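You operate a simulated robot arm through the tools that you are given. There is no shell and no other tool. Be economical: measure what you need, move in short steps, check, and stop when the job is done.

The job below is to be done with a simulated two-armed robot. You get a single attempt, and the scene is never put back.

TASK
Switch off the desk lamp, dust under it and stand it back.
Fine: hold the lamp steady while you press its button, before you lift it; park it in the bay with the round-knob bookend till the dust is gone; use the green duster and put it back. Set down upright: desk lamp. What is to be rubbed or washed off counts as gone when no trace of it is left.
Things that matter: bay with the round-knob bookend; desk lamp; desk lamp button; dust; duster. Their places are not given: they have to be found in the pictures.

It is judged by the outcome, as a careful person would: the job done as asked, and still so three seconds after it is handed in. It fails if anything else is knocked over, pushed out of place, dropped, spilled or broken.

THE ROBOT
Two 6-joint arms with two-finger parallel grippers on one trunk that stands fixed in place. Base frame: the origin is at the foot of the trunk, x ahead of it, y to its left, z up. Lengths are in m, angles in degrees, forces in N, time in s.
The left shoulder is at [0.06, 0.187, 1.297], the right one opposite. With the tool pointing down near the work surface each hand reaches from about 0.1 to 0.54 m from the base axis, measured 20 degrees to its own side. Payload 1.57 kg a hand.
Tool frame (each hand has its own): the origin (TCP) lies between the finger pads and is the grasp point; the fingertips stand 0.03 m ahead of it; z points along the fingers, y is the line along which they close. Largest opening 0.11 m; finger width 0.024, thickness 0.012; the body of the gripper, 0.048 by 0.112 m, starts 0.078 m behind the TCP.
Orientation is that of the tool frame in the base frame, as [roll, pitch, yaw] about the fixed x, y, z axes, in that order (R = Rz(yaw) Ry(pitch) Rx(roll)). With the fingers straight down and closing along the base's y, the tool's x points along the base's -x, its y along +y and its z along -z.

THE INTERFACE
- The arms move only by the tool apply_moves. It takes "left_deltas", "right_deltas" or both (then of equal length, played together; a hand with none holds still); each is a list of rows, each a list of 7 numbers: the shift along the tool's x, y, z in units of 40 mm (1.0 is 40 mm), then the turn, a rotation vector about the tool's x, y, z in units of 6 degrees (1.0 is 6 degrees), then the gripper command, from -1 (shut) to 1 (fully open), values between in proportion. In form: [[tx, ty, tz, ax, ay, az, claw], ...]. A call has 1 to 20 rows; each row shifts and turns the commanded pose from where the row before left it, along the tool's axes as they then stand. A call with a number of a shift or a turn outside -1 to 1 is refused whole. Rows are played at 5 a second. More than 0.05 m and 8.6 degrees between two rows, or a gripper value outside its range, and nothing of the call is played. Where a pose cannot be reached the arm comes as near as it can. A force on the tool above 40 N (or 10 N above the force at the start of the call, whichever is more), or a blocked arm, ends the call early, and 0.2 s more pass. The fingers move at their own pace (about 0.153 m/s each) and stop on an object; they squeeze with about 29 N. The grip force told is the motor's: it shows also when the fingers shut on nothing. Time passes only in rows, and 0.2 s behind the last, so rows that do not move let the fingers close. The reply holds the time, the measured pose of the TCP, the force on the tool along the base axes, the opening and the grip force, in the units named above and with some noise, with the torque about the TCP (base axes, N m) and any sound that the robot's microphone picked up.
- Cameras (640 x 400 px; columns grow to the right, rows downward): "scene" is now at [0.0034, 0.0398, 1.8378]; the picture's right is [0.54, -0.84, 0.00], its down [-0.66, -0.42, -0.62] and it looks along [0.52, 0.34, -0.78] (base axes); focal length 352 px, centre (320, 200). "left" rides on the left gripper at [0.07, -0.016, -0.141] in its tool frame; the picture's right is [0.23, 0.97, 0.00], its down [-0.85, 0.20, -0.48] and it looks along [-0.47, 0.11, 0.88] (tool axes); focal length 222 px, centre (320, 200). "right" rides on the right gripper at [0.07, 0.016, -0.141] in its tool frame; the picture's right is [-0.23, 0.97, 0.00], its down [-0.86, -0.20, -0.48] and it looks along [-0.47, -0.11, 0.88] (tool axes); focal length 222 px, centre (320, 200).
- camera(camera): a new picture of that camera. The clock stands still meanwhile.
- lift_body(by): slides the trunk up (or, below 0, down) by that many m; the arms and the scene camera ride with it, the base frame stays. It gives what a move gives, with no picture.
- turn_head(pan, tilt): turns the head with the scene camera to pan (to the left, within 86 degrees either way) and tilt (down, from -29 to 69), counted from straight ahead of the robot. It gives what a move gives.
- probe_pixels(camera, pixels): for up to 12 pixels [column, row] of the newest picture of that camera ("zoom" is the newest enlarged one), the place [x, y, z] in the base frame of the surface seen there, good to about 0.002 m. The clock stands still meanwhile.
- close_up(camera, box): a new picture of the part [left, top, right, bottom] of that camera's present view, enlarged. The clock stands still meanwhile.
- finish_job(): hands the job in; it is judged then, once.

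Go step by step. Measure first, check grasps and placings, and put right what went wrong. The budget is 80 turns and 44 pictures, counting those below and the enlarged ones. Unless the task says otherwise, let go and move clear before handing in.

The tools are called after "Call:" as name(argument=value, ...) on one line, values as JSON. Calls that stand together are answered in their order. apply_moves: Moves the arms, as the interface text tells. Its arguments: {"type":"object","properties":{"left_deltas":{"type":"array"},"right_deltas":{"type":"array"}},"required":[]} The other tools are called the same way: lift_body (by) slides the trunk up or down; turn_head (pan, tilt) turns the head that bears the scene camera; camera (camera) takes a picture; probe_pixels (camera, pixels) gives the place of the surface under pixels of a picture; close_up (camera, box) takes an enlarged picture of a part of a camera's view; finish_job () hands the job in.

At the start:

```text
time: 0.0
left_eef_pos: [0.3531, 0.3074, 1.4427]
left_tcp_rot: [180.0, 0.0, -179.9]
left_wrist_force: [-0.3, 0.3, -0.5]
left_moment: [-0.01, 0.01, -0.01]
left_finger_gap: 0.1098
left_gripper_force: 0.0
right_eef_pos: [0.3422, -0.0206, 1.425]
right_tcp_rot: [-180.0, 0.1, 179.9]
right_wrist_force: [-0.6, 0.1, -0.1]
right_moment: [-0.03, -0.02, 0.0]
right_finger_gap: 0.1102
right_gripper_force: 0.1
trunk travel left (down, up): [-0.925, 0.065]
head pan, tilt: [32.8, 51.4]
```

scene: 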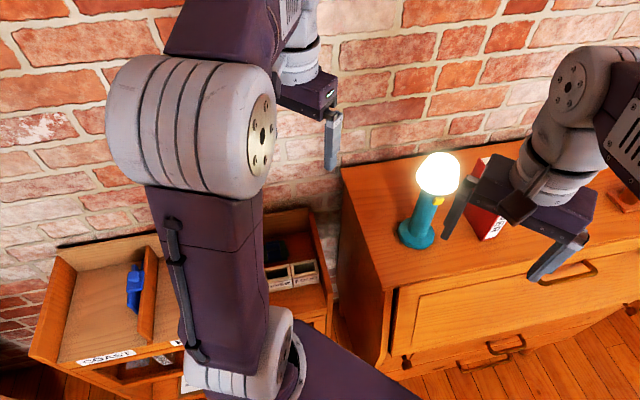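
right: 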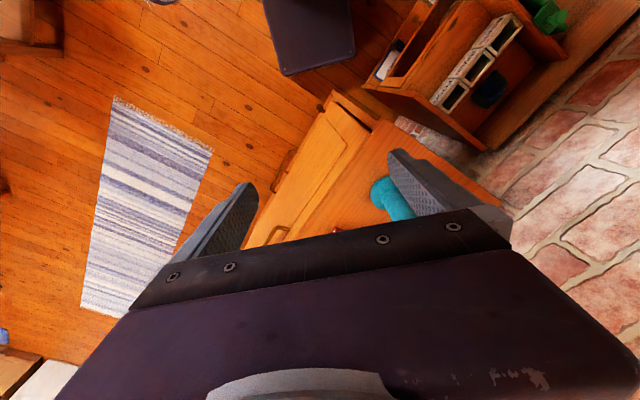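
left: 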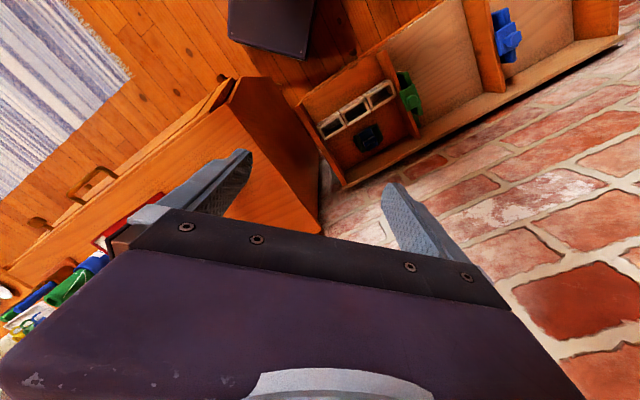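

The lamp (teal, lit bulb near pixel 437,175) stands on the dresser; a low shelf with bays is to the left, partly hidden by the arm. I turn the head to look around.

Call:
probe_pixels(camera="scene", pixels=[[437, 175], [438, 203], [415, 235], [380, 270], [480, 160], [135, 285], [100, 330], [290, 275], [275, 250], [560, 250], [345, 180], [150, 300]])

Call:
turn_head(pan=0, tilt=50)

Call:
camera(camera="scene")

Call:
turn_head(pan=70, tilt=50)

Call:
camera(camera="scene")

```text
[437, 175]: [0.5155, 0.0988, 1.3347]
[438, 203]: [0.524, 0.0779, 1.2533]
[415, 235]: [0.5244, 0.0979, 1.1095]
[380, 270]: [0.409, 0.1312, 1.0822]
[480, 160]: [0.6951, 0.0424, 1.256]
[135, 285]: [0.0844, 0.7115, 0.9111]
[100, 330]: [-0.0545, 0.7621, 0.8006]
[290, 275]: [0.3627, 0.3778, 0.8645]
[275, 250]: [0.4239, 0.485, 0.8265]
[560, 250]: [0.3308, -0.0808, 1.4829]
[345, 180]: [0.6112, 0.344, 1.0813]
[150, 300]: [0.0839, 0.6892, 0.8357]
```

```text
time: 1.0
left_eef_pos: [0.3537, 0.3078, 1.4428]
left_tcp_rot: [180.0, 0.0, 180.0]
left_wrist_force: [-0.3, 0.0, 0.0]
left_moment: [-0.02, 0.02, 0.0]
left_finger_gap: 0.1101
left_gripper_force: 0.0
right_eef_pos: [0.3417, -0.0224, 1.4243]
right_tcp_rot: [180.0, 0.1, 179.9]
right_wrist_force: [-0.6, 0.0, -0.6]
right_moment: [0.0, 0.01, 0.01]
right_finger_gap: 0.1101
right_gripper_force: 0.0
trunk travel left (down, up): [-0.925, 0.065]
head pan, tilt: [0.0, 50.0]
```

```text
40 pictures are left
```

scene: 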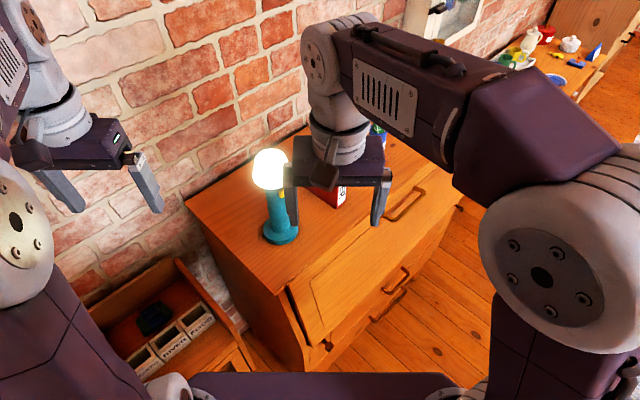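

```text
time: 2.4
left_eef_pos: [0.3542, 0.3072, 1.4411]
left_tcp_rot: [-180.0, 0.0, -180.0]
left_wrist_force: [0.4, 0.0, 0.0]
left_moment: [0.01, -0.01, -0.03]
left_finger_gap: 0.11
left_gripper_force: 0.1
right_eef_pos: [0.3428, -0.0215, 1.4244]
right_tcp_rot: [179.9, 0.0, 179.9]
right_wrist_force: [0.1, 0.8, 0.1]
right_moment: [0.04, 0.0, 0.02]
right_finger_gap: 0.1103
right_gripper_force: 0.1
trunk travel left (down, up): [-0.925, 0.065]
head pan, tilt: [70.0, 50.0]
```

```text
39 pictures are left
```

scene: 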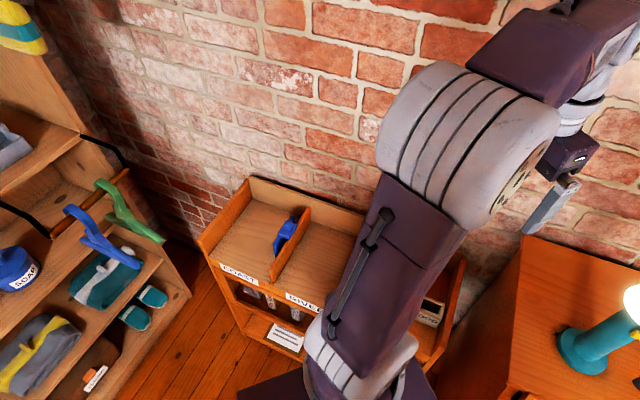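

The shelf has bays labelled COAST, RIVER and so on, with blue and green bookends to tell apart; a green item sits by the red box on the dresser. I look right and take a close-up with the left camera.

Call:
close_up(camera="left", box=[280, 0, 640, 225])

Call:
turn_head(pan=-20, tilt=35)

Call:
camera(camera="scene")

```text
1.78 times, centred on (460, 112) of left
```

zoom: 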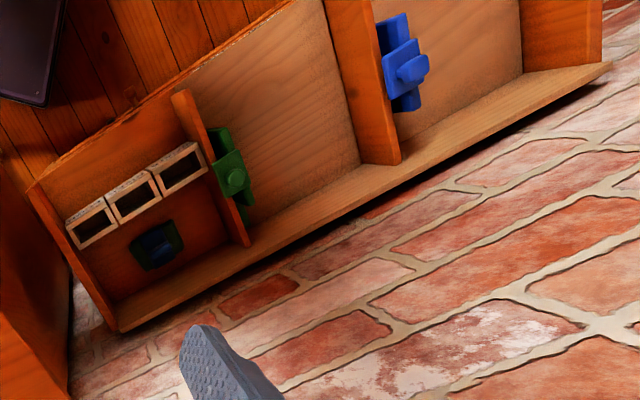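

```text
time: 4.0
left_eef_pos: [0.3544, 0.3073, 1.4423]
left_tcp_rot: [179.9, -0.1, 180.0]
left_wrist_force: [0.2, 0.3, 0.4]
left_moment: [-0.03, 0.02, 0.0]
left_finger_gap: 0.1097
left_gripper_force: 0.1
right_eef_pos: [0.3434, -0.0219, 1.4249]
right_tcp_rot: [-180.0, 0.0, 179.9]
right_wrist_force: [-0.5, -0.1, -0.2]
right_moment: [0.0, -0.01, 0.0]
right_finger_gap: 0.11
right_gripper_force: 0.0
trunk travel left (down, up): [-0.925, 0.065]
head pan, tilt: [-20.0, 35.0]
```

```text
37 pictures are left
```

scene: 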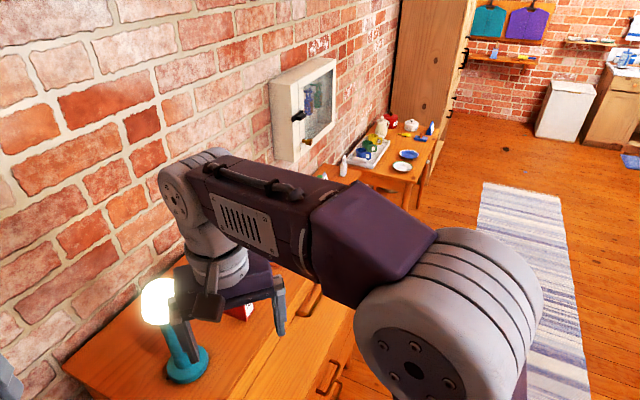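

Bookends: green in the second bay, blue in the third; the knob shapes need a closer look. I shift the right hand off the dresser and the left hand over the shelf.

Call:
apply_moves(left_deltas=[[0.9, 0.6, 0, 0, 0, 0, 1], [0.9, 0.6, 0, 0, 0, 0, 1], [0.9, 0.6, 0, 0, 0, 0, 1], [0.9, 0.6, 0, 0, 0, 0, 1], [0.9, 0.6, 0, 0, 0, 0, 1], [0.9, 0.6, 0, 0, 0, 0, 1]], right_deltas=[[0.4, -0.9, 0, 0, 0, 0, 1], [0.4, -0.9, 0, 0, 0, 0, 1], [0.4, -0.9, 0, 0, 0, 0, 1], [0.4, -0.9, 0, 0, 0, 0, 1], [0.4, -0.9, 0, 0, 0, 0, 1], [0.4, -0.9, 0, 0, 0, 0, 1]])

Call:
camera(camera="left")

Call:
turn_head(pan=0, tilt=50)

Call:
camera(camera="scene")

```text
time: 5.4
left_eef_pos: [0.1395, 0.4528, 1.4442]
left_tcp_rot: [-180.0, 0.2, -180.0]
left_wrist_force: [-0.5, -0.2, -0.8]
left_moment: [-0.01, -0.02, 0.02]
left_finger_gap: 0.11
left_gripper_force: 0.1
right_eef_pos: [0.2494, -0.2372, 1.4257]
right_tcp_rot: [179.9, -0.1, 179.9]
right_wrist_force: [0.7, 0.3, 0.3]
right_moment: [0.01, -0.04, 0.02]
right_finger_gap: 0.1101
right_gripper_force: 0.2
right hand out of reach, approached as far as the arm can: row 6
trunk travel left (down, up): [-0.925, 0.065]
head pan, tilt: [-20.0, 35.0]
```

```text
36 pictures are left
```

left: 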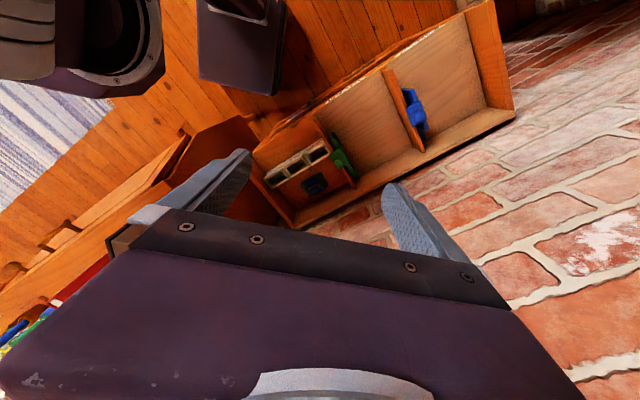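

```text
time: 6.3
left_eef_pos: [0.1405, 0.4524, 1.4432]
left_tcp_rot: [-179.9, -0.1, -180.0]
left_wrist_force: [0.1, -0.2, -0.6]
left_moment: [0.01, -0.03, 0.0]
left_finger_gap: 0.11
left_gripper_force: 0.1
right_eef_pos: [0.2507, -0.238, 1.4248]
right_tcp_rot: [-180.0, -0.2, -179.9]
right_wrist_force: [0.0, -0.4, 0.0]
right_moment: [0.03, -0.04, 0.0]
right_finger_gap: 0.1099
right_gripper_force: 0.1
trunk travel left (down, up): [-0.925, 0.065]
head pan, tilt: [0.0, 50.0]
```

```text
35 pictures are left
```

scene: 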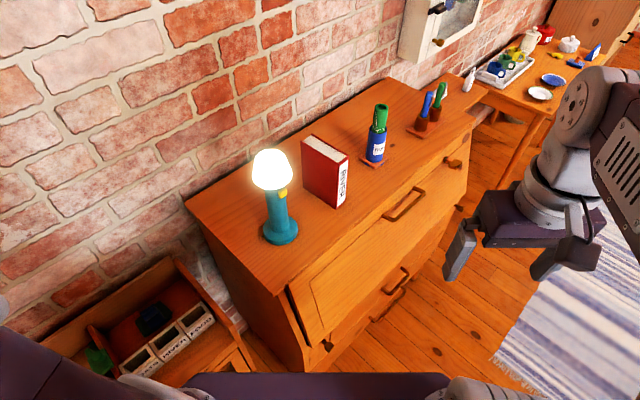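

The dusters (blue and green handles, near 430,108) stand in a stand at the dresser's far right. I take close-ups of them, the lamp and the bookends.

Call:
close_up(camera="scene", box=[360, 60, 480, 135])

Call:
probe_pixels(camera="zoom", pixels=[[425, 155], [390, 270], [440, 190], [350, 210], [330, 290], [310, 355], [380, 385], [90, 235], [60, 400], [365, 170], [440, 230], [355, 380]])

Call:
close_up(camera="scene", box=[200, 140, 360, 240])

Call:
probe_pixels(camera="zoom", pixels=[[290, 60], [335, 195], [300, 260], [310, 320], [320, 415], [320, 380], [420, 100], [580, 250], [250, 370], [390, 370], [480, 300], [200, 360]])

Call:
close_up(camera="left", box=[300, 60, 460, 160])

Call:
probe_pixels(camera="zoom", pixels=[[140, 320], [170, 380], [460, 190], [430, 150], [250, 250], [350, 330], [60, 490], [560, 170], [330, 100], [400, 360], [130, 370], [470, 220]])

```text
5.33 times, centred on (420, 98) of scene
```

zoom: 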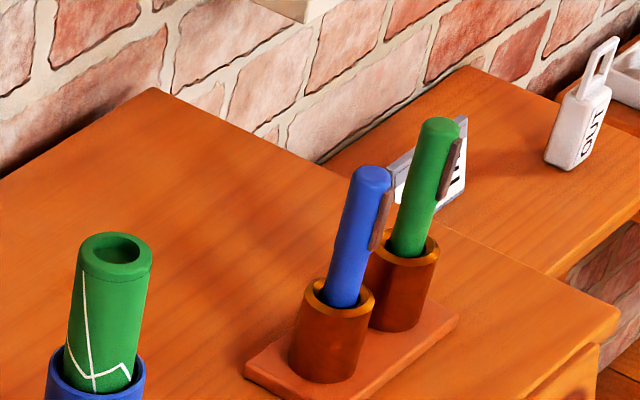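

```text
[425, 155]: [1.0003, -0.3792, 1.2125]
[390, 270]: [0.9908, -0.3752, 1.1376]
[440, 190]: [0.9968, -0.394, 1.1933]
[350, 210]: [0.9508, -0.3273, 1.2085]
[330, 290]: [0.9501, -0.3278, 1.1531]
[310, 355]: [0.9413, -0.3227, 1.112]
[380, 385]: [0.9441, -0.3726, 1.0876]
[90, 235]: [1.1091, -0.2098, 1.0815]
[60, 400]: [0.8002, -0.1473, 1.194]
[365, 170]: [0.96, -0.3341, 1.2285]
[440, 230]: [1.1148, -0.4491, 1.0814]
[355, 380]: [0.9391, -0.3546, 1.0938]
```

```text
4.00 times, centred on (280, 190) of scene
```

zoom: 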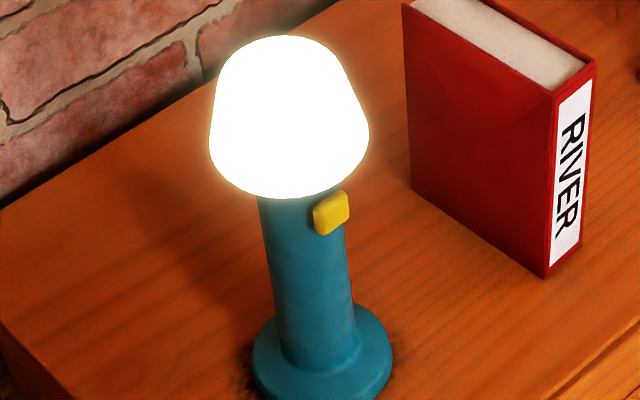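

```text
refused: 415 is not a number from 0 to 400
```

```text
4.00 times, centred on (380, 110) of left
```

zoom: 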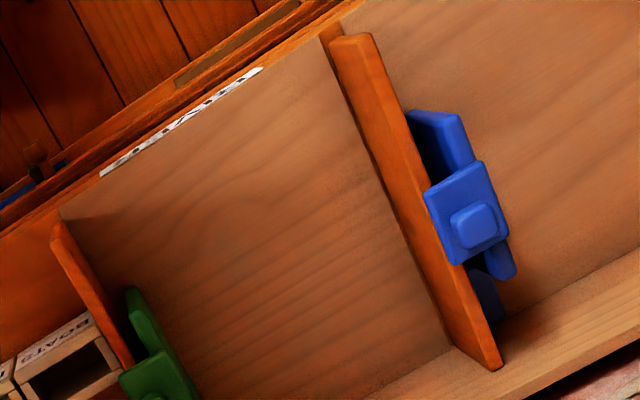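

```text
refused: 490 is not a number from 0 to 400
```

The blue knob is square. I check the green knob and the dark object in the first bay, and measure the lamp.

Call:
close_up(camera="left", box=[250, 115, 378, 195])

Call:
probe_pixels(camera="left", pixels=[[338, 153], [315, 185], [345, 160], [370, 120], [385, 150], [310, 180], [265, 165], [293, 160], [320, 150], [420, 140], [365, 185], [440, 90]])

Call:
probe_pixels(camera="scene", pixels=[[272, 155], [284, 193], [275, 205], [278, 220], [276, 238], [282, 236], [305, 160], [345, 205], [262, 232], [298, 232], [322, 140], [250, 230]])

```text
5.00 times, centred on (314, 155) of left
```

zoom: 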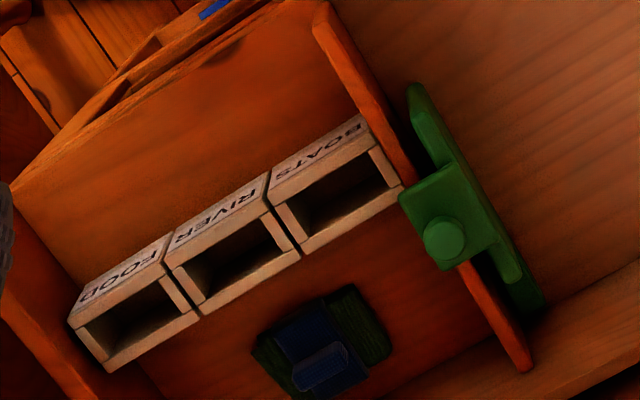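

```text
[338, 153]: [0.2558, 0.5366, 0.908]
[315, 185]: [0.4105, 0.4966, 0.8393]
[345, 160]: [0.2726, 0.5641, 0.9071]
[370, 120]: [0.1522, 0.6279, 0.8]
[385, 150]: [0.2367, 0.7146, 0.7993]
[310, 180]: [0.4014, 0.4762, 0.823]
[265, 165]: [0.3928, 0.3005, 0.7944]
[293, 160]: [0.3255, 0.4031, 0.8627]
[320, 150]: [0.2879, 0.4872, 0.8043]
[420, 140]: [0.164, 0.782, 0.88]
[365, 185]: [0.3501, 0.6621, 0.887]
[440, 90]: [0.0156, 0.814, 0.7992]
```

```text
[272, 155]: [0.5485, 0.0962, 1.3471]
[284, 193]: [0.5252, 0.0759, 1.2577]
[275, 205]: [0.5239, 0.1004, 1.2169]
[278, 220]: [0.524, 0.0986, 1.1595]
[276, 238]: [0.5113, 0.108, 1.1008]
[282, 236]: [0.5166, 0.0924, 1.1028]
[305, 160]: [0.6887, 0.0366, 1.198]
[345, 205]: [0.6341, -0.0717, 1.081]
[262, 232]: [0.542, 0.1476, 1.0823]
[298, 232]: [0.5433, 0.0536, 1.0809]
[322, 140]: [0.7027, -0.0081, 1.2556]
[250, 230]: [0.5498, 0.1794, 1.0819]
```

The green bookend's knob (445,240 in the zoom) is round, so the middle bay (floor z≈0.80) is the parking bay. In the first bay there is a dark green/blue object at (0.41,0.49,0.83) that may be the duster; I lower the left hand to look at it and turn the right hand toward the lamp.

Call:
apply_moves(left_deltas=[[-0.35, -0.1, 0.9, 0, 0, 0, 1], [-0.35, -0.1, 0.9, 0, 0, 0, 1], [-0.35, -0.1, 0.9, 0, 0, 0, 1], [-0.35, -0.1, 0.9, 0, 0, 0, 1], [-0.35, -0.1, 0.9, 0, 0, 0, 1], [-0.35, -0.1, 0.9, 0, 0, 0, 1], [-0.35, -0.1, 0.9, 0, 0, 0, 1], [-0.35, -0.1, 0.9, 0, 0, 0, 1]], right_deltas=[[0, 0.5, 0, 0, 0, -1, 1], [0, 0.5, 0, 0, 0, -1, 1], [0, 0, 0, 0, -1, -1, 1], [0, 0, 0, 0, -1, -1, 1], [0, 0, 0, 0, -1, -1, 1], [0, 0, 0, 0, -1, -1, 1], [0, 0, 0, 0, -1, -1, 1], [0, 0, 0, 0, -1, 0, 1]])

Call:
camera(camera="left")

Call:
camera(camera="right")

```text
time: 8.1
left_eef_pos: [0.2495, 0.4225, 1.1542]
left_tcp_rot: [180.0, 0.0, 179.9]
left_wrist_force: [-0.1, 0.2, 0.2]
left_moment: [0.0, 0.0, -0.02]
left_finger_gap: 0.1101
left_gripper_force: 0.1
right_eef_pos: [0.3429, -0.2196, 1.4149]
right_tcp_rot: [-170.9, 34.5, -134.1]
right_wrist_force: [-1.0, -0.2, 0.4]
right_moment: [-0.01, 0.02, -0.03]
right_finger_gap: 0.11
right_gripper_force: 0.0
right hand out of reach, approached as far as the arm can: row 1, 2, 3, 4, 5, 6, 7
trunk travel left (down, up): [-0.925, 0.065]
head pan, tilt: [0.0, 50.0]
```

```text
30 pictures are left
```

left: 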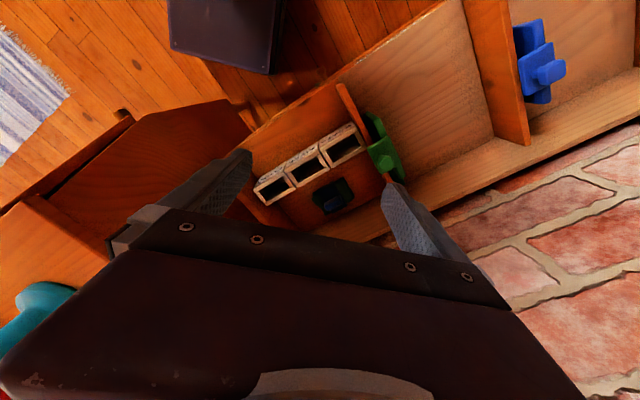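

```text
29 pictures are left
```

right: 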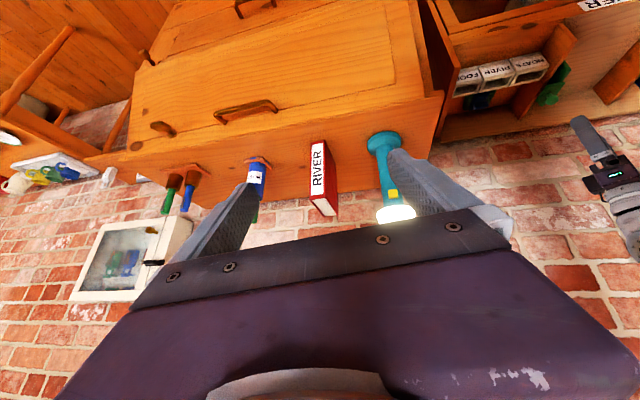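

I zoom on the dark object in the first bay and on the lamp's button.

Call:
close_up(camera="left", box=[290, 155, 386, 215])

Call:
probe_pixels(camera="left", pixels=[[322, 190], [345, 185], [333, 200], [330, 185], [350, 200], [330, 212], [312, 200], [345, 150], [500, 140], [400, 60], [480, 160], [380, 125]])

Call:
close_up(camera="right", box=[340, 115, 468, 235])

Call:
probe_pixels(camera="right", pixels=[[392, 190], [392, 195], [390, 192], [396, 194], [383, 170], [378, 145], [372, 140], [398, 140], [400, 215], [330, 160], [312, 170], [440, 95]])

```text
6.67 times, centred on (338, 185) of left
```

zoom: 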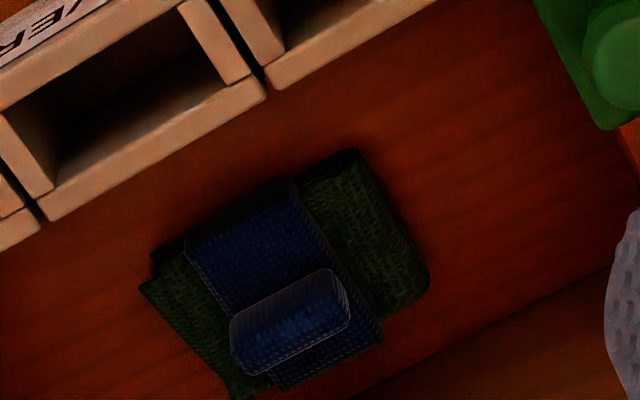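

```text
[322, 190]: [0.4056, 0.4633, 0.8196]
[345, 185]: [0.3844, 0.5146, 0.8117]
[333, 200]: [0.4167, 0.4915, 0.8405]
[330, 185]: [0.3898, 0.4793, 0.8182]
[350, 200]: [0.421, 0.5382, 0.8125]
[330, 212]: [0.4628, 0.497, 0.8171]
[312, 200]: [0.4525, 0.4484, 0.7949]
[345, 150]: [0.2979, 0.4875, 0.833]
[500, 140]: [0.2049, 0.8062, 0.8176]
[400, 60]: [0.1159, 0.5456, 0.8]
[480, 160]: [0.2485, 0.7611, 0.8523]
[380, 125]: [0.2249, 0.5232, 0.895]
```

```text
3.33 times, centred on (404, 175) of right
```

zoom: 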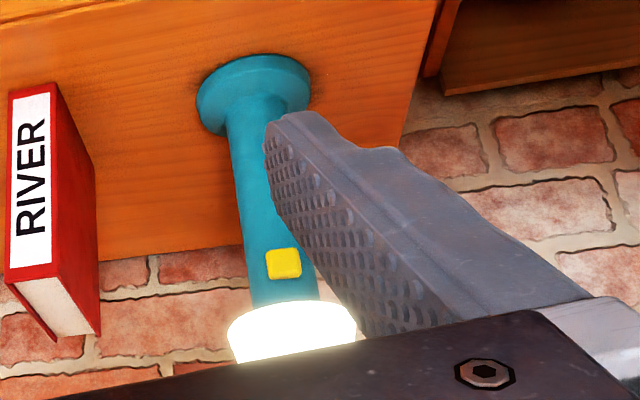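

```text
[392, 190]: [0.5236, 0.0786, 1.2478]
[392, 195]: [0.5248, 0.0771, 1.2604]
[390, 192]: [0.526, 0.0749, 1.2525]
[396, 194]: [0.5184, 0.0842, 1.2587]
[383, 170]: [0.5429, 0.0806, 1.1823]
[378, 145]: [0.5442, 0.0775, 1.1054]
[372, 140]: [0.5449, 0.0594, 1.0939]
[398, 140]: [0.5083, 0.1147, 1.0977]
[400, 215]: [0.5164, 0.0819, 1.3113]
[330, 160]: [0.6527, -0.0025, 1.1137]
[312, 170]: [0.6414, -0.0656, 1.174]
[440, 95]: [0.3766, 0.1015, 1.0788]
```

The lamp's button is at about (0.524,0.078,1.254), facing back at azimuth ~41°, and the neck axis is near (0.548,0.10). The object in the first bay is a green pad with a blue handle: the duster. I bring the left hand to a tilted pre-grasp in front of the lamp neck.

Call:
apply_moves(left_deltas=[[0, 0, -0.73, 0, 0, 1, 1], [0, 0, -0.73, 0, 0, 1, 1], [0, 0, -0.73, 0, 0, 1, 1], [0, 0, -0.73, 0, 0, 1, 1], [0, 0, -0.73, 0, 0, 1, 1], [-1, -0.58, 0, 0, 0, 0, 1], [-1, -0.58, 0, 0, 0, 0, 1], [-1, -0.58, 0, 0, 0, 0, 1], [-1, -0.58, 0, 0, 0, 0, 1], [-1, -0.58, 0, 0, 0, 0, 1], [0, 0, 0, 0, -1, 0, 1], [0, 0, 0, 0, -1, 0, 1], [0, 0, 0, 0, -1, 0, 1], [0, 0, 0, 0, -1, 0, 1], [0, 0, 0, 0, -1, 0, 1], [0, 0, 0, 0, -1, 0, 1], [0, 0, 0, 0, -1, 0, 1], [0, 0, 0, 0, -1, 0, 1], [0, 0, 0, 0, -1, 0, 1], [0, 0, 0, 0, -1, 0, 1]])

Call:
camera(camera="scene")

Call:
probe_pixels(camera="scene", pixels=[[276, 238], [282, 215], [265, 215], [264, 237], [298, 234], [280, 244]])

```text
time: 12.3
left_eef_pos: [0.3898, 0.2427, 1.3111]
left_tcp_rot: [-179.9, 60.1, 150.0]
left_wrist_force: [0.2, -0.5, -0.6]
left_moment: [-0.03, -0.01, -0.02]
left_finger_gap: 0.1098
left_gripper_force: 0.1
left hand out of reach, approached as far as the arm can: row 17, 18, 19, 20
right_eef_pos: [0.3415, -0.2183, 1.4149]
right_tcp_rot: [-170.9, 34.5, -134.0]
right_wrist_force: [0.1, 0.2, 0.5]
right_moment: [0.0, 0.01, 0.02]
right_finger_gap: 0.1101
right_gripper_force: 0.0
trunk travel left (down, up): [-0.925, 0.065]
head pan, tilt: [0.0, 50.0]
```

```text
26 pictures are left
```

scene: 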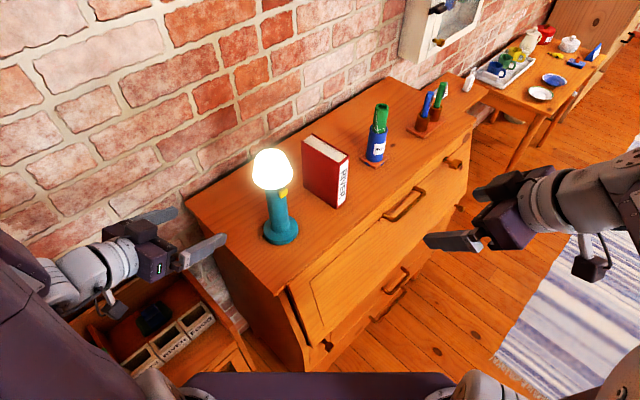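

```text
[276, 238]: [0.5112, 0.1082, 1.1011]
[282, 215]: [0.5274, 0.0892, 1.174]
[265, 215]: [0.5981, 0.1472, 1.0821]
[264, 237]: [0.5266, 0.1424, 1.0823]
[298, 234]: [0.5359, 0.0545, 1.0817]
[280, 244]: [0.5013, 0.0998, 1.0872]
```

Both hands are clear. The left hand's pre-grasp needs about 0.24 m along the tool; I align sideways and go half way.

Call:
apply_moves(left_deltas=[[0.06, -0.27, 0.75, 0, 0, 0, 1], [0.06, -0.27, 0.75, 0, 0, 0, 1], [0.06, -0.27, 0.75, 0, 0, 0, 1], [0.06, -0.27, 0.75, 0, 0, 0, 1], [0, 0, 0, 0, 0, 0, 1]])

Call:
close_up(camera="scene", box=[160, 120, 352, 260])

```text
time: 13.5
left_eef_pos: [0.4708, 0.1632, 1.2569]
left_tcp_rot: [-179.5, 59.8, 150.3]
left_wrist_force: [0.0, 0.2, 0.8]
left_moment: [0.01, 0.03, -0.01]
left_finger_gap: 0.1099
left_gripper_force: 0.1
left hand out of reach, approached as far as the arm can: row 1, 3, 4
right_eef_pos: [0.3413, -0.2204, 1.4156]
right_tcp_rot: [-171.1, 34.5, -134.0]
right_wrist_force: [0.0, 0.2, 0.8]
right_moment: [0.01, -0.04, 0.0]
right_finger_gap: 0.11
right_gripper_force: 0.1
trunk travel left (down, up): [-0.925, 0.065]
head pan, tilt: [0.0, 50.0]
```

```text
2.86 times, centred on (256, 190) of scene
```

zoom: 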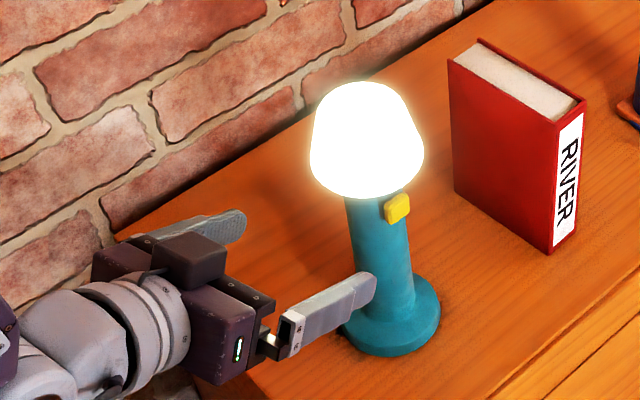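

The fingers point at the neck; about 0.12 m remains along the tool. I go in with the fingers open.

Call:
apply_moves(left_deltas=[[0.23, -0.18, 0.2, 0, 0, 0, 1], [0.23, -0.18, 0.6, 0, 0, 0, 1], [0, 0, 0.75, 0, 0, 0, 1], [0, 0, 0.75, 0, 0, 0, 1], [0, 0, 0.7, 0, 0, 0, 1], [0, 0, 0, 0, 0, 0, 1]])

Call:
close_up(camera="scene", box=[160, 120, 352, 260])

```text
time: 14.9
left_eef_pos: [0.5614, 0.1124, 1.2016]
left_tcp_rot: [-179.9, 60.1, 150.0]
left_wrist_force: [-0.6, 0.2, -0.2]
left_moment: [0.02, -0.01, 0.01]
left_finger_gap: 0.1102
left_gripper_force: 0.0
left hand out of reach, approached as far as the arm can: row 1, 2
right_eef_pos: [0.3404, -0.2204, 1.4156]
right_tcp_rot: [-170.9, 34.3, -134.0]
right_wrist_force: [-0.3, 1.0, -1.0]
right_moment: [-0.04, 0.02, 0.0]
right_finger_gap: 0.1097
right_gripper_force: 0.0
trunk travel left (down, up): [-0.925, 0.065]
head pan, tilt: [0.0, 50.0]
```

```text
2.86 times, centred on (256, 190) of scene
```

zoom: 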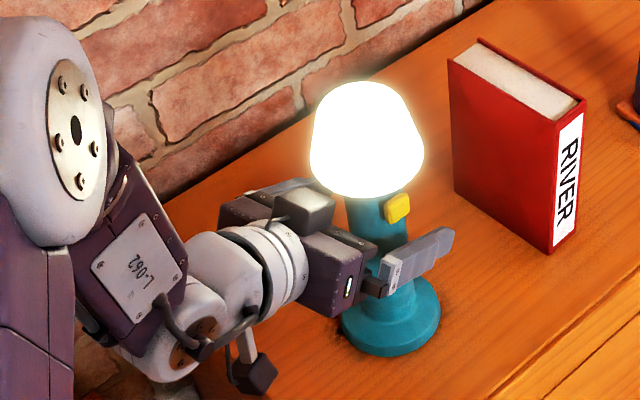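

TCP is at (0.561,0.112,1.202); I correct by ~22 mm down and ~16 mm sideways to center on the neck, then half-close to check centring.

Call:
apply_moves(left_deltas=[[0.28, -0.2, 0.06, 0, 0, 0, 1], [0.28, -0.2, 0.06, 0, 0, 0, 1], [0, 0, 0, 0, 0, 0, 0.2], [0, 0, 0, 0, 0, 0, 0.2]])

Call:
camera(camera="left")

Call:
close_up(camera="scene", box=[220, 140, 340, 250])

```text
time: 15.9
left_eef_pos: [0.5577, 0.1036, 1.1882]
left_tcp_rot: [-179.2, 59.8, 150.6]
left_wrist_force: [-0.5, 0.3, -0.2]
left_moment: [-0.04, 0.02, -0.01]
left_finger_gap: 0.0659
left_gripper_force: 0.0
left hand out of reach, approached as far as the arm can: row 2
right_eef_pos: [0.3411, -0.2189, 1.4153]
right_tcp_rot: [-171.0, 34.4, -134.0]
right_wrist_force: [-0.3, -0.5, -1.1]
right_moment: [-0.01, -0.01, 0.02]
right_finger_gap: 0.11
right_gripper_force: 0.0
trunk travel left (down, up): [-0.925, 0.065]
head pan, tilt: [0.0, 50.0]
```

```text
23 pictures are left
```

left: 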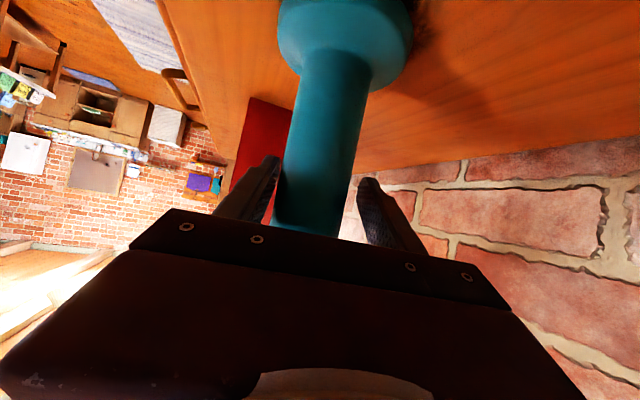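

```text
3.64 times, centred on (280, 195) of scene
```

zoom: 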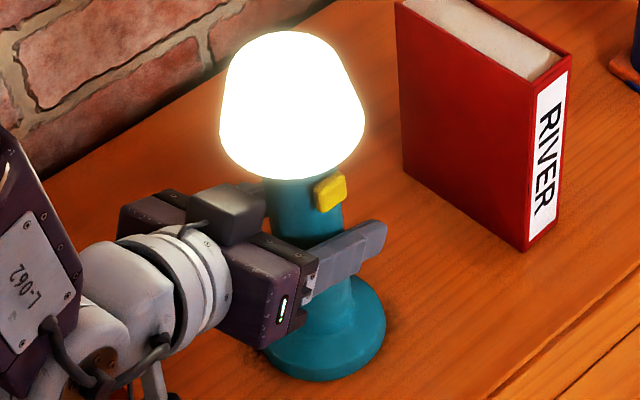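

The neck is slightly off toward the image-left finger (275–345 versus the gap's middle ~318). I shift about 4 mm and close.

Call:
apply_moves(left_deltas=[[0, -0.12, 0, 0, 0, 0, 0.2], [0, 0, 0, 0, 0, 0, 0], [0, 0, 0, 0, 0, 0, -0.2], [0, 0, 0, 0, 0, 0, -0.5], [0, 0, 0, 0, 0, 0, -0.5]])

```text
time: 17.1
left_eef_pos: [0.557, 0.1012, 1.1925]
left_tcp_rot: [-179.4, 59.8, 150.4]
left_wrist_force: [-0.7, -1.5, 2.1]
left_moment: [0.12, -0.01, 0.02]
left_finger_gap: 0.0453
left_gripper_force: 28.7
left hand out of reach, approached as far as the arm can: row 1
right_eef_pos: [0.3397, -0.2199, 1.4156]
right_tcp_rot: [-170.9, 34.4, -134.1]
right_wrist_force: [1.0, -0.6, -0.3]
right_moment: [-0.03, -0.03, 0.0]
right_finger_gap: 0.1098
right_gripper_force: 0.1
trunk travel left (down, up): [-0.925, 0.065]
head pan, tilt: [0.0, 50.0]
```

The left hand holds the lamp neck (gap 0.045, 29 N). I now bring the right hand, fingers shut, to a near-level pre-press pose ~8 cm off the button.

Call:
apply_moves(right_deltas=[[-0.37, 0.418, 0.867, 0, 0, 0, -1], [-0.37, 0.418, 0.867, 0, 0, 0, -1], [-0.37, 0.418, 0.867, 0, 0, 0, -1], [-0.37, 0.418, 0.867, 0, 0, 0, -1], [-0.37, 0.418, 0.867, 0, 0, 0, -1], [-0.37, 0.418, 0.867, 0, 0, 0, -1], [-0.37, 0.418, 0.867, 0, 0, 0, -1], [0, 0, 0, -0.166, -0.84, 0.078, -1], [0, 0, 0, -0.166, -0.84, 0.078, -1], [0, 0, 0, -0.166, -0.84, 0.078, -1], [0, 0, 0, -0.166, -0.84, 0.078, -1], [0, 0, 0, -0.166, -0.84, 0.078, -1], [0, 0, 0, -0.166, -0.84, 0.078, -1], [0, 0, 0, -0.166, -0.84, 0.078, -1], [0, 0, 0, -0.166, -0.84, 0.078, -1]])

Call:
camera(camera="scene")

```text
time: 20.3
left_eef_pos: [0.5577, 0.0999, 1.1919]
left_tcp_rot: [-179.4, 59.9, 150.4]
left_wrist_force: [2.7, 2.0, 4.1]
left_moment: [0.54, -0.3, -0.05]
left_finger_gap: 0.045
left_gripper_force: 28.6
right_eef_pos: [0.483, -0.0074, 1.315]
right_tcp_rot: [179.1, 74.8, -135.7]
right_wrist_force: [-0.2, 0.4, -0.3]
right_moment: [-0.01, -0.03, -0.03]
right_finger_gap: 0.0
right_gripper_force: 21.6
right hand out of reach, approached as far as the arm can: row 10, 11, 12, 13, 14, 15
trunk travel left (down, up): [-0.925, 0.065]
head pan, tilt: [0.0, 50.0]
```

```text
21 pictures are left
```

scene: 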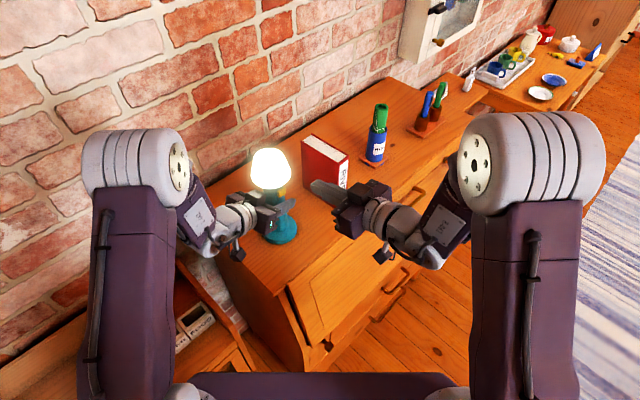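

The right hand is level but came out a bit high and forward (0.483,-0.007,1.315). I shift it to stand ~2.5 cm off the button.

Call:
apply_moves(right_deltas=[[0, 0.4, 0.4, 0, 0, 0, -1], [0.35, 0.25, 0.4, 0, 0, 0, -1], [0.35, 0.2, 0.4, 0, 0, 0, -1], [0.35, 0, 0, 0, 0, 0, -1], [0, 0, 0, 0, 0, 0, -1]])

Call:
close_up(camera="scene", box=[220, 130, 380, 250])

```text
time: 21.5
left_eef_pos: [0.5576, 0.1012, 1.1916]
left_tcp_rot: [-179.3, 59.9, 150.3]
left_wrist_force: [1.2, 1.0, 4.7]
left_moment: [0.47, -0.14, -0.06]
left_finger_gap: 0.0454
left_gripper_force: 28.7
right_eef_pos: [0.5121, 0.0391, 1.2909]
right_tcp_rot: [178.9, 74.6, -135.9]
right_wrist_force: [-1.1, 0.4, -0.2]
right_moment: [-0.03, 0.02, -0.01]
right_finger_gap: 0.0003
right_gripper_force: 21.0
right hand out of reach, approached as far as the arm can: row 1, 2, 3, 4
trunk travel left (down, up): [-0.925, 0.065]
head pan, tilt: [0.0, 50.0]
```

```text
3.33 times, centred on (300, 190) of scene
```

zoom: 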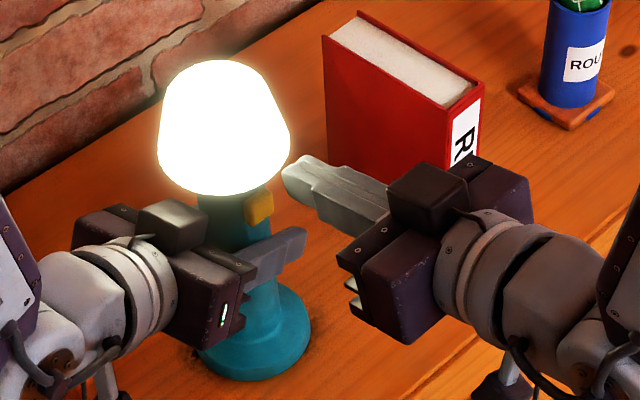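

The level arm is too folded at azimuth 45°. I back off toward -y and yaw the right hand ~24° more, which moves its wrist away from the shoulder.

Call:
apply_moves(right_deltas=[[0.18, -0.7, -0.68, 0, 0, 0, -1], [0, 0, 0, -0.965, 0, -0.26, -1], [0, 0, 0, -0.965, 0, -0.26, -1], [0, 0, 0, -0.965, 0, -0.26, -1], [0, 0, 0, -0.965, 0, -0.26, -1], [0, 0, 0, 0, 0, 0, -1]])

```text
time: 22.9
left_eef_pos: [0.5568, 0.0998, 1.1923]
left_tcp_rot: [-179.4, 59.8, 150.4]
left_wrist_force: [-0.6, -0.1, 4.0]
left_moment: [0.23, -0.14, 0.0]
left_finger_gap: 0.0451
left_gripper_force: 28.5
right_eef_pos: [0.5123, -0.0013, 1.2901]
right_tcp_rot: [179.9, 74.8, -110.9]
right_wrist_force: [-0.1, 0.4, 0.5]
right_moment: [0.01, 0.02, -0.02]
right_finger_gap: 0.0
right_gripper_force: 21.0
trunk travel left (down, up): [-0.925, 0.065]
head pan, tilt: [0.0, 50.0]
```

Now reachable at azimuth 69°. I move to ~2.5 cm off the button.

Call:
apply_moves(right_deltas=[[0.275, 0.46, 0.48, 0, 0, 0, -1], [0.275, 0.46, 0.48, 0, 0, 0, -1], [0, 0, 0, 0, 0, 0, -1]])

Call:
close_up(camera="scene", box=[240, 140, 340, 220])

Call:
probe_pixels(camera="zoom", pixels=[[270, 225], [285, 220], [295, 250]])

```text
time: 23.7
left_eef_pos: [0.557, 0.1011, 1.1924]
left_tcp_rot: [-179.4, 59.8, 150.4]
left_wrist_force: [0.0, -1.4, 3.7]
left_moment: [0.15, -0.13, -0.01]
left_finger_gap: 0.0454
left_gripper_force: 29.4
right_eef_pos: [0.4877, 0.0412, 1.2562]
right_tcp_rot: [180.0, 74.9, -110.9]
right_wrist_force: [0.2, 0.2, 0.0]
right_moment: [0.04, 0.01, 0.01]
right_finger_gap: 0.0001
right_gripper_force: 20.6
trunk travel left (down, up): [-0.925, 0.065]
head pan, tilt: [0.0, 50.0]
```

```text
5.00 times, centred on (290, 180) of scene
```

zoom: 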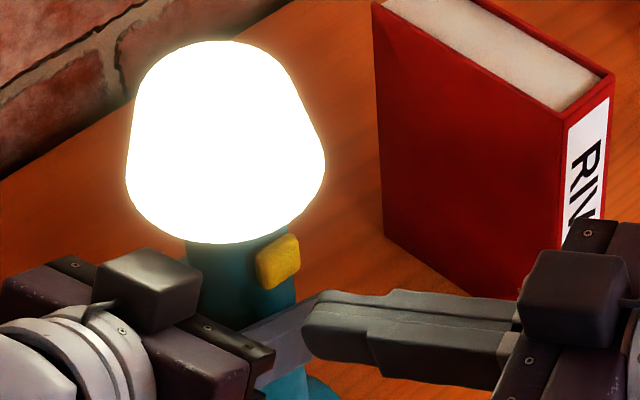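

```text
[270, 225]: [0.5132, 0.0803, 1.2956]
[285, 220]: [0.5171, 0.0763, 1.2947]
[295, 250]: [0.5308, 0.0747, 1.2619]
```

The fingertip lines up just before the button; I press in small steps along the button's normal.

Call:
apply_moves(right_deltas=[[-0.15, -0.093, 0.171, 0, 0, 0, -1], [-0.046, -0.093, 0.171, 0, 0, 0, -1], [-0.023, -0.046, 0.086, 0, 0, 0, -1], [-0.023, -0.046, 0.086, 0, 0, 0, -1], [0, 0, 0, 0, 0, 0, -1]])

Call:
close_up(camera="scene", box=[240, 140, 340, 220])

```text
time: 24.9
left_eef_pos: [0.5573, 0.0998, 1.1915]
left_tcp_rot: [-179.3, 59.8, 150.4]
left_wrist_force: [0.7, 0.0, 1.3]
left_moment: [0.03, 0.12, 0.03]
left_finger_gap: 0.0451
left_gripper_force: 29.8
right_eef_pos: [0.507, 0.0573, 1.2626]
right_tcp_rot: [179.8, 74.9, -110.9]
right_wrist_force: [-1.5, -0.9, 0.0]
right_moment: [0.03, -0.04, 0.0]
right_finger_gap: 0.0
right_gripper_force: 21.8
trunk travel left (down, up): [-0.925, 0.065]
head pan, tilt: [0.0, 50.0]
```

```text
5.00 times, centred on (290, 180) of scene
```

zoom: 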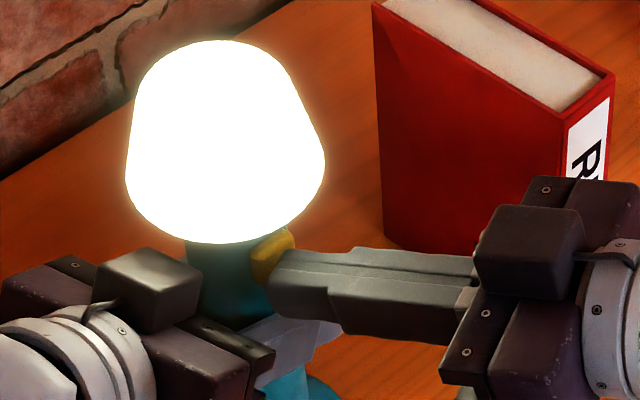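

The fingertip just touches the button (force ~1.5 N), light still on. I press 4 mm steps further.

Call:
apply_moves(right_deltas=[[-0.023, -0.046, 0.086, 0, 0, 0, -1], [-0.012, -0.023, 0.043, 0, 0, 0, -1], [0, 0, 0, 0, 0, 0, -1]])

```text
time: 25.7
left_eef_pos: [0.5575, 0.1019, 1.1918]
left_tcp_rot: [-179.3, 59.9, 150.5]
left_wrist_force: [6.9, 6.8, 1.6]
left_moment: [-0.32, 0.57, -0.04]
left_finger_gap: 0.0451
left_gripper_force: 29.2
right_eef_pos: [0.5122, 0.0607, 1.2617]
right_tcp_rot: [179.9, 74.9, -111.1]
right_wrist_force: [-8.5, -6.9, 0.3]
right_moment: [0.0, -0.01, 0.07]
right_finger_gap: 0.0001
right_gripper_force: 21.2
trunk travel left (down, up): [-0.925, 0.065]
head pan, tilt: [0.0, 50.0]
heard: click
```

A click was heard. I back the right hand off and away, then check the light.

Call:
apply_moves(right_deltas=[[0.1, 0.2, -0.4, 0, 0, 0, -1], [0.1, 0.2, -0.4, 0, 0, 0, -1], [0, -0.3, -0.9, 0, 0, 0, -1], [0, 0, -0.9, 0, 0, 0, -1], [0, 0, -0.9, 0, 0, 0, -1], [0, 0, -0.9, 0, 0, 0, -1]])

Call:
camera(camera="scene")

```text
time: 27.1
left_eef_pos: [0.5566, 0.1001, 1.1924]
left_tcp_rot: [-179.5, 59.8, 150.4]
left_wrist_force: [0.2, 0.5, 3.4]
left_moment: [0.33, -0.18, 0.04]
left_finger_gap: 0.0452
left_gripper_force: 28.7
right_eef_pos: [0.4471, -0.0991, 1.2995]
right_tcp_rot: [179.8, 74.9, -111.2]
right_wrist_force: [1.2, -0.8, 0.4]
right_moment: [0.01, 0.03, 0.01]
right_finger_gap: 0.0001
right_gripper_force: 20.8
trunk travel left (down, up): [-0.925, 0.065]
head pan, tilt: [0.0, 50.0]
```

```text
17 pictures are left
```

scene: 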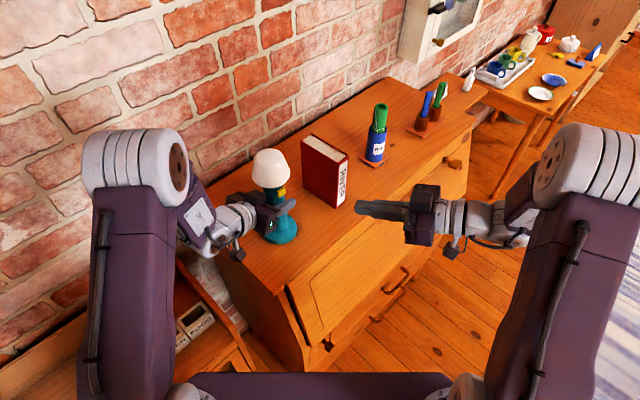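

The lamp is off (bulb now pale at 270,168). I retract the right hand and lift the lamp straight up ~12 cm.

Call:
apply_moves(left_deltas=[[-0.43, 0, -0.25, 0, 0, 0, -0.5], [-0.43, 0, -0.25, 0, 0, 0, -0.5], [-0.43, 0, -0.25, 0, 0, 0, -0.5], [-0.43, 0, -0.25, 0, 0, 0, -0.5], [-0.43, 0, -0.25, 0, 0, 0, -0.5], [-0.43, 0, -0.25, 0, 0, 0, -0.5], [0, 0, 0, 0, 0, 0, -0.5], [0, 0, 0, 0, 0, 0, -0.5], [0, 0, 0, 0, 0, 0, -0.5], [0, 0, 0, 0, 0, 0, -0.5], [0, 0, 0, 0, 0, 0, -0.5], [0, 0, 0, 0, 0, 0, -0.5], [0, 0, 0, 0, 0, 0, -0.5]], right_deltas=[[0, 0, -0.9, 0, 1, 0, -1], [0, 0, -0.9, 0, 1, 0, -1], [0, 0, -0.9, 0, 1, 0, -1], [0, 0, -0.9, 0, 1, 0, -1], [0, 0, -0.9, 0, 1, 0, -1], [0, 0, -0.5, 0, 1, 0, -1], [0, 0, 0, 0, 1, 0, -1], [0, 0, 0, 0, 1, 0, -1], [0, 0, 0, 0, 1, 0, -1], [0, 0, 0, 0, 1, 0, -1], [0.8, 0, 0, 0, 0, 0, -1], [0.8, 0, 0, 0, 0, 0, -1], [0.8, 0, 0, 0, 0, 0, -1]])

Call:
camera(camera="scene")

Call:
close_up(camera="scene", box=[200, 120, 360, 260])

```text
time: 29.9
left_eef_pos: [0.5568, 0.0994, 1.3092]
left_tcp_rot: [179.9, 60.0, 150.0]
left_wrist_force: [-0.2, 0.1, -3.8]
left_moment: [-0.04, -0.02, -0.04]
left_finger_gap: 0.0455
left_gripper_force: 28.6
right_eef_pos: [0.353, -0.3445, 1.3723]
right_tcp_rot: [179.9, 14.9, -110.9]
right_wrist_force: [-0.3, 0.3, 0.7]
right_moment: [0.0, 0.0, 0.02]
right_finger_gap: 0.0003
right_gripper_force: 21.9
trunk travel left (down, up): [-0.925, 0.065]
head pan, tilt: [0.0, 50.0]
```

```text
16 pictures are left
```

scene: 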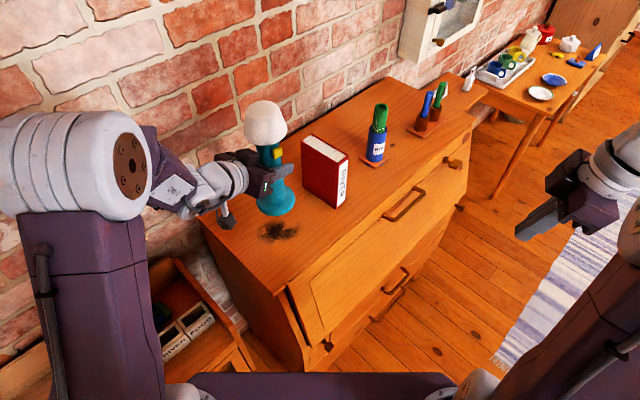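

```text
2.86 times, centred on (280, 190) of scene
```

zoom: 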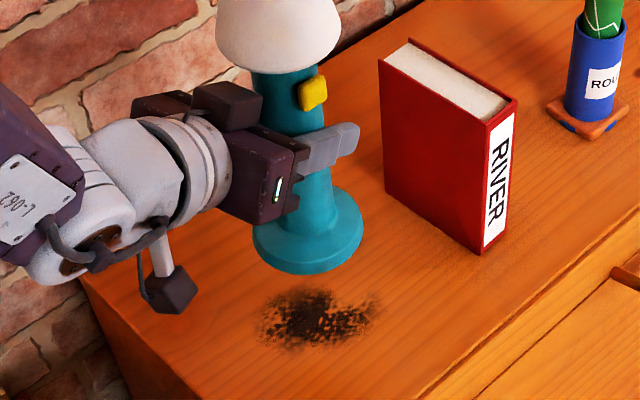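

The lamp is lifted, dust patch seen at zoom (250–385, 285–350). I measure it, and where the lamp stood.

Call:
probe_pixels(camera="zoom", pixels=[[318, 315], [250, 325], [385, 300], [290, 285], [320, 350], [270, 345], [360, 330], [90, 290], [200, 395], [310, 265], [400, 395]])

Call:
probe_pixels(camera="left", pixels=[[320, 40]])

```text
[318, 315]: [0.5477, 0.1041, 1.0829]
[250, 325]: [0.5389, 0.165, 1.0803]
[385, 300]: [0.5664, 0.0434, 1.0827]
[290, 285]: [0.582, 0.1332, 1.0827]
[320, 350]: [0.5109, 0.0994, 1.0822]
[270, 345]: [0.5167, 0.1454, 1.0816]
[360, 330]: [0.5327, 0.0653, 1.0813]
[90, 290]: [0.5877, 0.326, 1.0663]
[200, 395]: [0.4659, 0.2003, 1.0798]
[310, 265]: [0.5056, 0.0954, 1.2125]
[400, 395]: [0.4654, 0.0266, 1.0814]
```

```text
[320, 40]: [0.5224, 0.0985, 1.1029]
```

Dust is a ~6 cm radius patch centered (0.547,0.103). Now I look at the shelf from the head to measure the middle bay.

Call:
turn_head(pan=75, tilt=55)

Call:
camera(camera="scene")

```text
time: 31.3
left_eef_pos: [0.5562, 0.0994, 1.3103]
left_tcp_rot: [-180.0, 60.0, 149.9]
left_wrist_force: [-0.4, 0.1, -4.7]
left_moment: [-0.02, -0.01, 0.01]
left_finger_gap: 0.0452
left_gripper_force: 29.6
right_eef_pos: [0.3531, -0.3428, 1.3724]
right_tcp_rot: [179.9, 14.9, -111.1]
right_wrist_force: [-0.1, 0.1, 0.4]
right_moment: [0.0, -0.02, -0.01]
right_finger_gap: 0.0003
right_gripper_force: 21.4
trunk travel left (down, up): [-0.925, 0.065]
head pan, tilt: [75.0, 55.0]
```

```text
14 pictures are left
```

scene: 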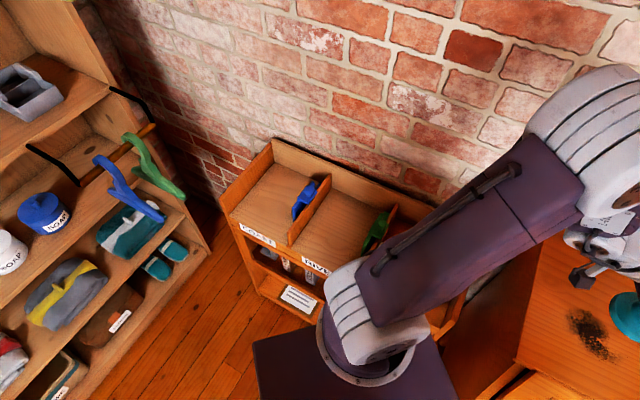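

The middle bay (RIVER) has the green bookend at its right divider (375,230). I probe its floor and walls.

Call:
probe_pixels(camera="scene", pixels=[[335, 230], [305, 248], [330, 262], [345, 250], [320, 185], [292, 237], [345, 205], [375, 230], [385, 210], [355, 255], [340, 195], [306, 198]])

Call:
close_up(camera="scene", box=[270, 150, 430, 290])

```text
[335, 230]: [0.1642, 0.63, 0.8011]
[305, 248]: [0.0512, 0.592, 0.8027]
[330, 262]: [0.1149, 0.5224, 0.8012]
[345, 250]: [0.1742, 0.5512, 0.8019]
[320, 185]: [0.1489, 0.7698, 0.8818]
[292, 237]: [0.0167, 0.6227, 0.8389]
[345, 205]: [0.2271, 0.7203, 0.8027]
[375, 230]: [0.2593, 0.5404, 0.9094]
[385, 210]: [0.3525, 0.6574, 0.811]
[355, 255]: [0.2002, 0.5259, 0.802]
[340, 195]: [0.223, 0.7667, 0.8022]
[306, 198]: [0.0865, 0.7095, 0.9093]
```

```text
2.86 times, centred on (350, 220) of scene
```

zoom: 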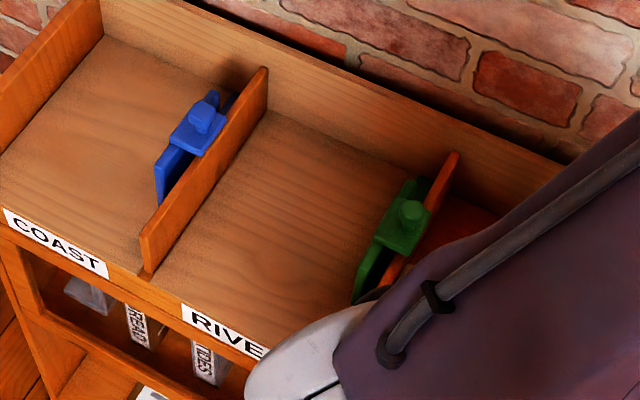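

The middle bay's floor center is about (0.16,0.625,0.80). I raise the lamp 10 cm and swing it about the shoulder toward the shelf, keeping it clear of the wall.

Call:
apply_moves(left_deltas=[[-0.72, 0, -0.417, 0, 0, 0, -0.5], [-0.72, 0, -0.417, 0, 0, 0, -0.5], [-0.72, 0, -0.417, 0, 0, 0, -0.5], [0.341, 0.905, -0.591, -0.751, 0, -0.433, -0.5], [0.341, 0.905, -0.591, -0.751, 0, -0.433, -0.5], [0.341, 0.905, -0.591, -0.751, 0, -0.433, -0.5], [0.341, 0.905, -0.591, -0.751, 0, -0.433, -0.5], [0.341, 0.905, -0.591, -0.751, 0, -0.433, -0.5]])

```text
time: 33.1
left_eef_pos: [0.4891, 0.3162, 1.4121]
left_tcp_rot: [-179.9, 60.0, 176.2]
left_wrist_force: [0.6, 0.0, -4.2]
left_moment: [0.02, 0.0, -0.02]
left_finger_gap: 0.0453
left_gripper_force: 29.0
right_eef_pos: [0.3515, -0.3405, 1.3723]
right_tcp_rot: [-180.0, 14.8, -110.9]
right_wrist_force: [0.1, -0.6, 0.3]
right_moment: [-0.03, -0.01, -0.01]
right_finger_gap: 0.0
right_gripper_force: 20.8
trunk travel left (down, up): [-0.925, 0.065]
head pan, tilt: [75.0, 55.0]
```

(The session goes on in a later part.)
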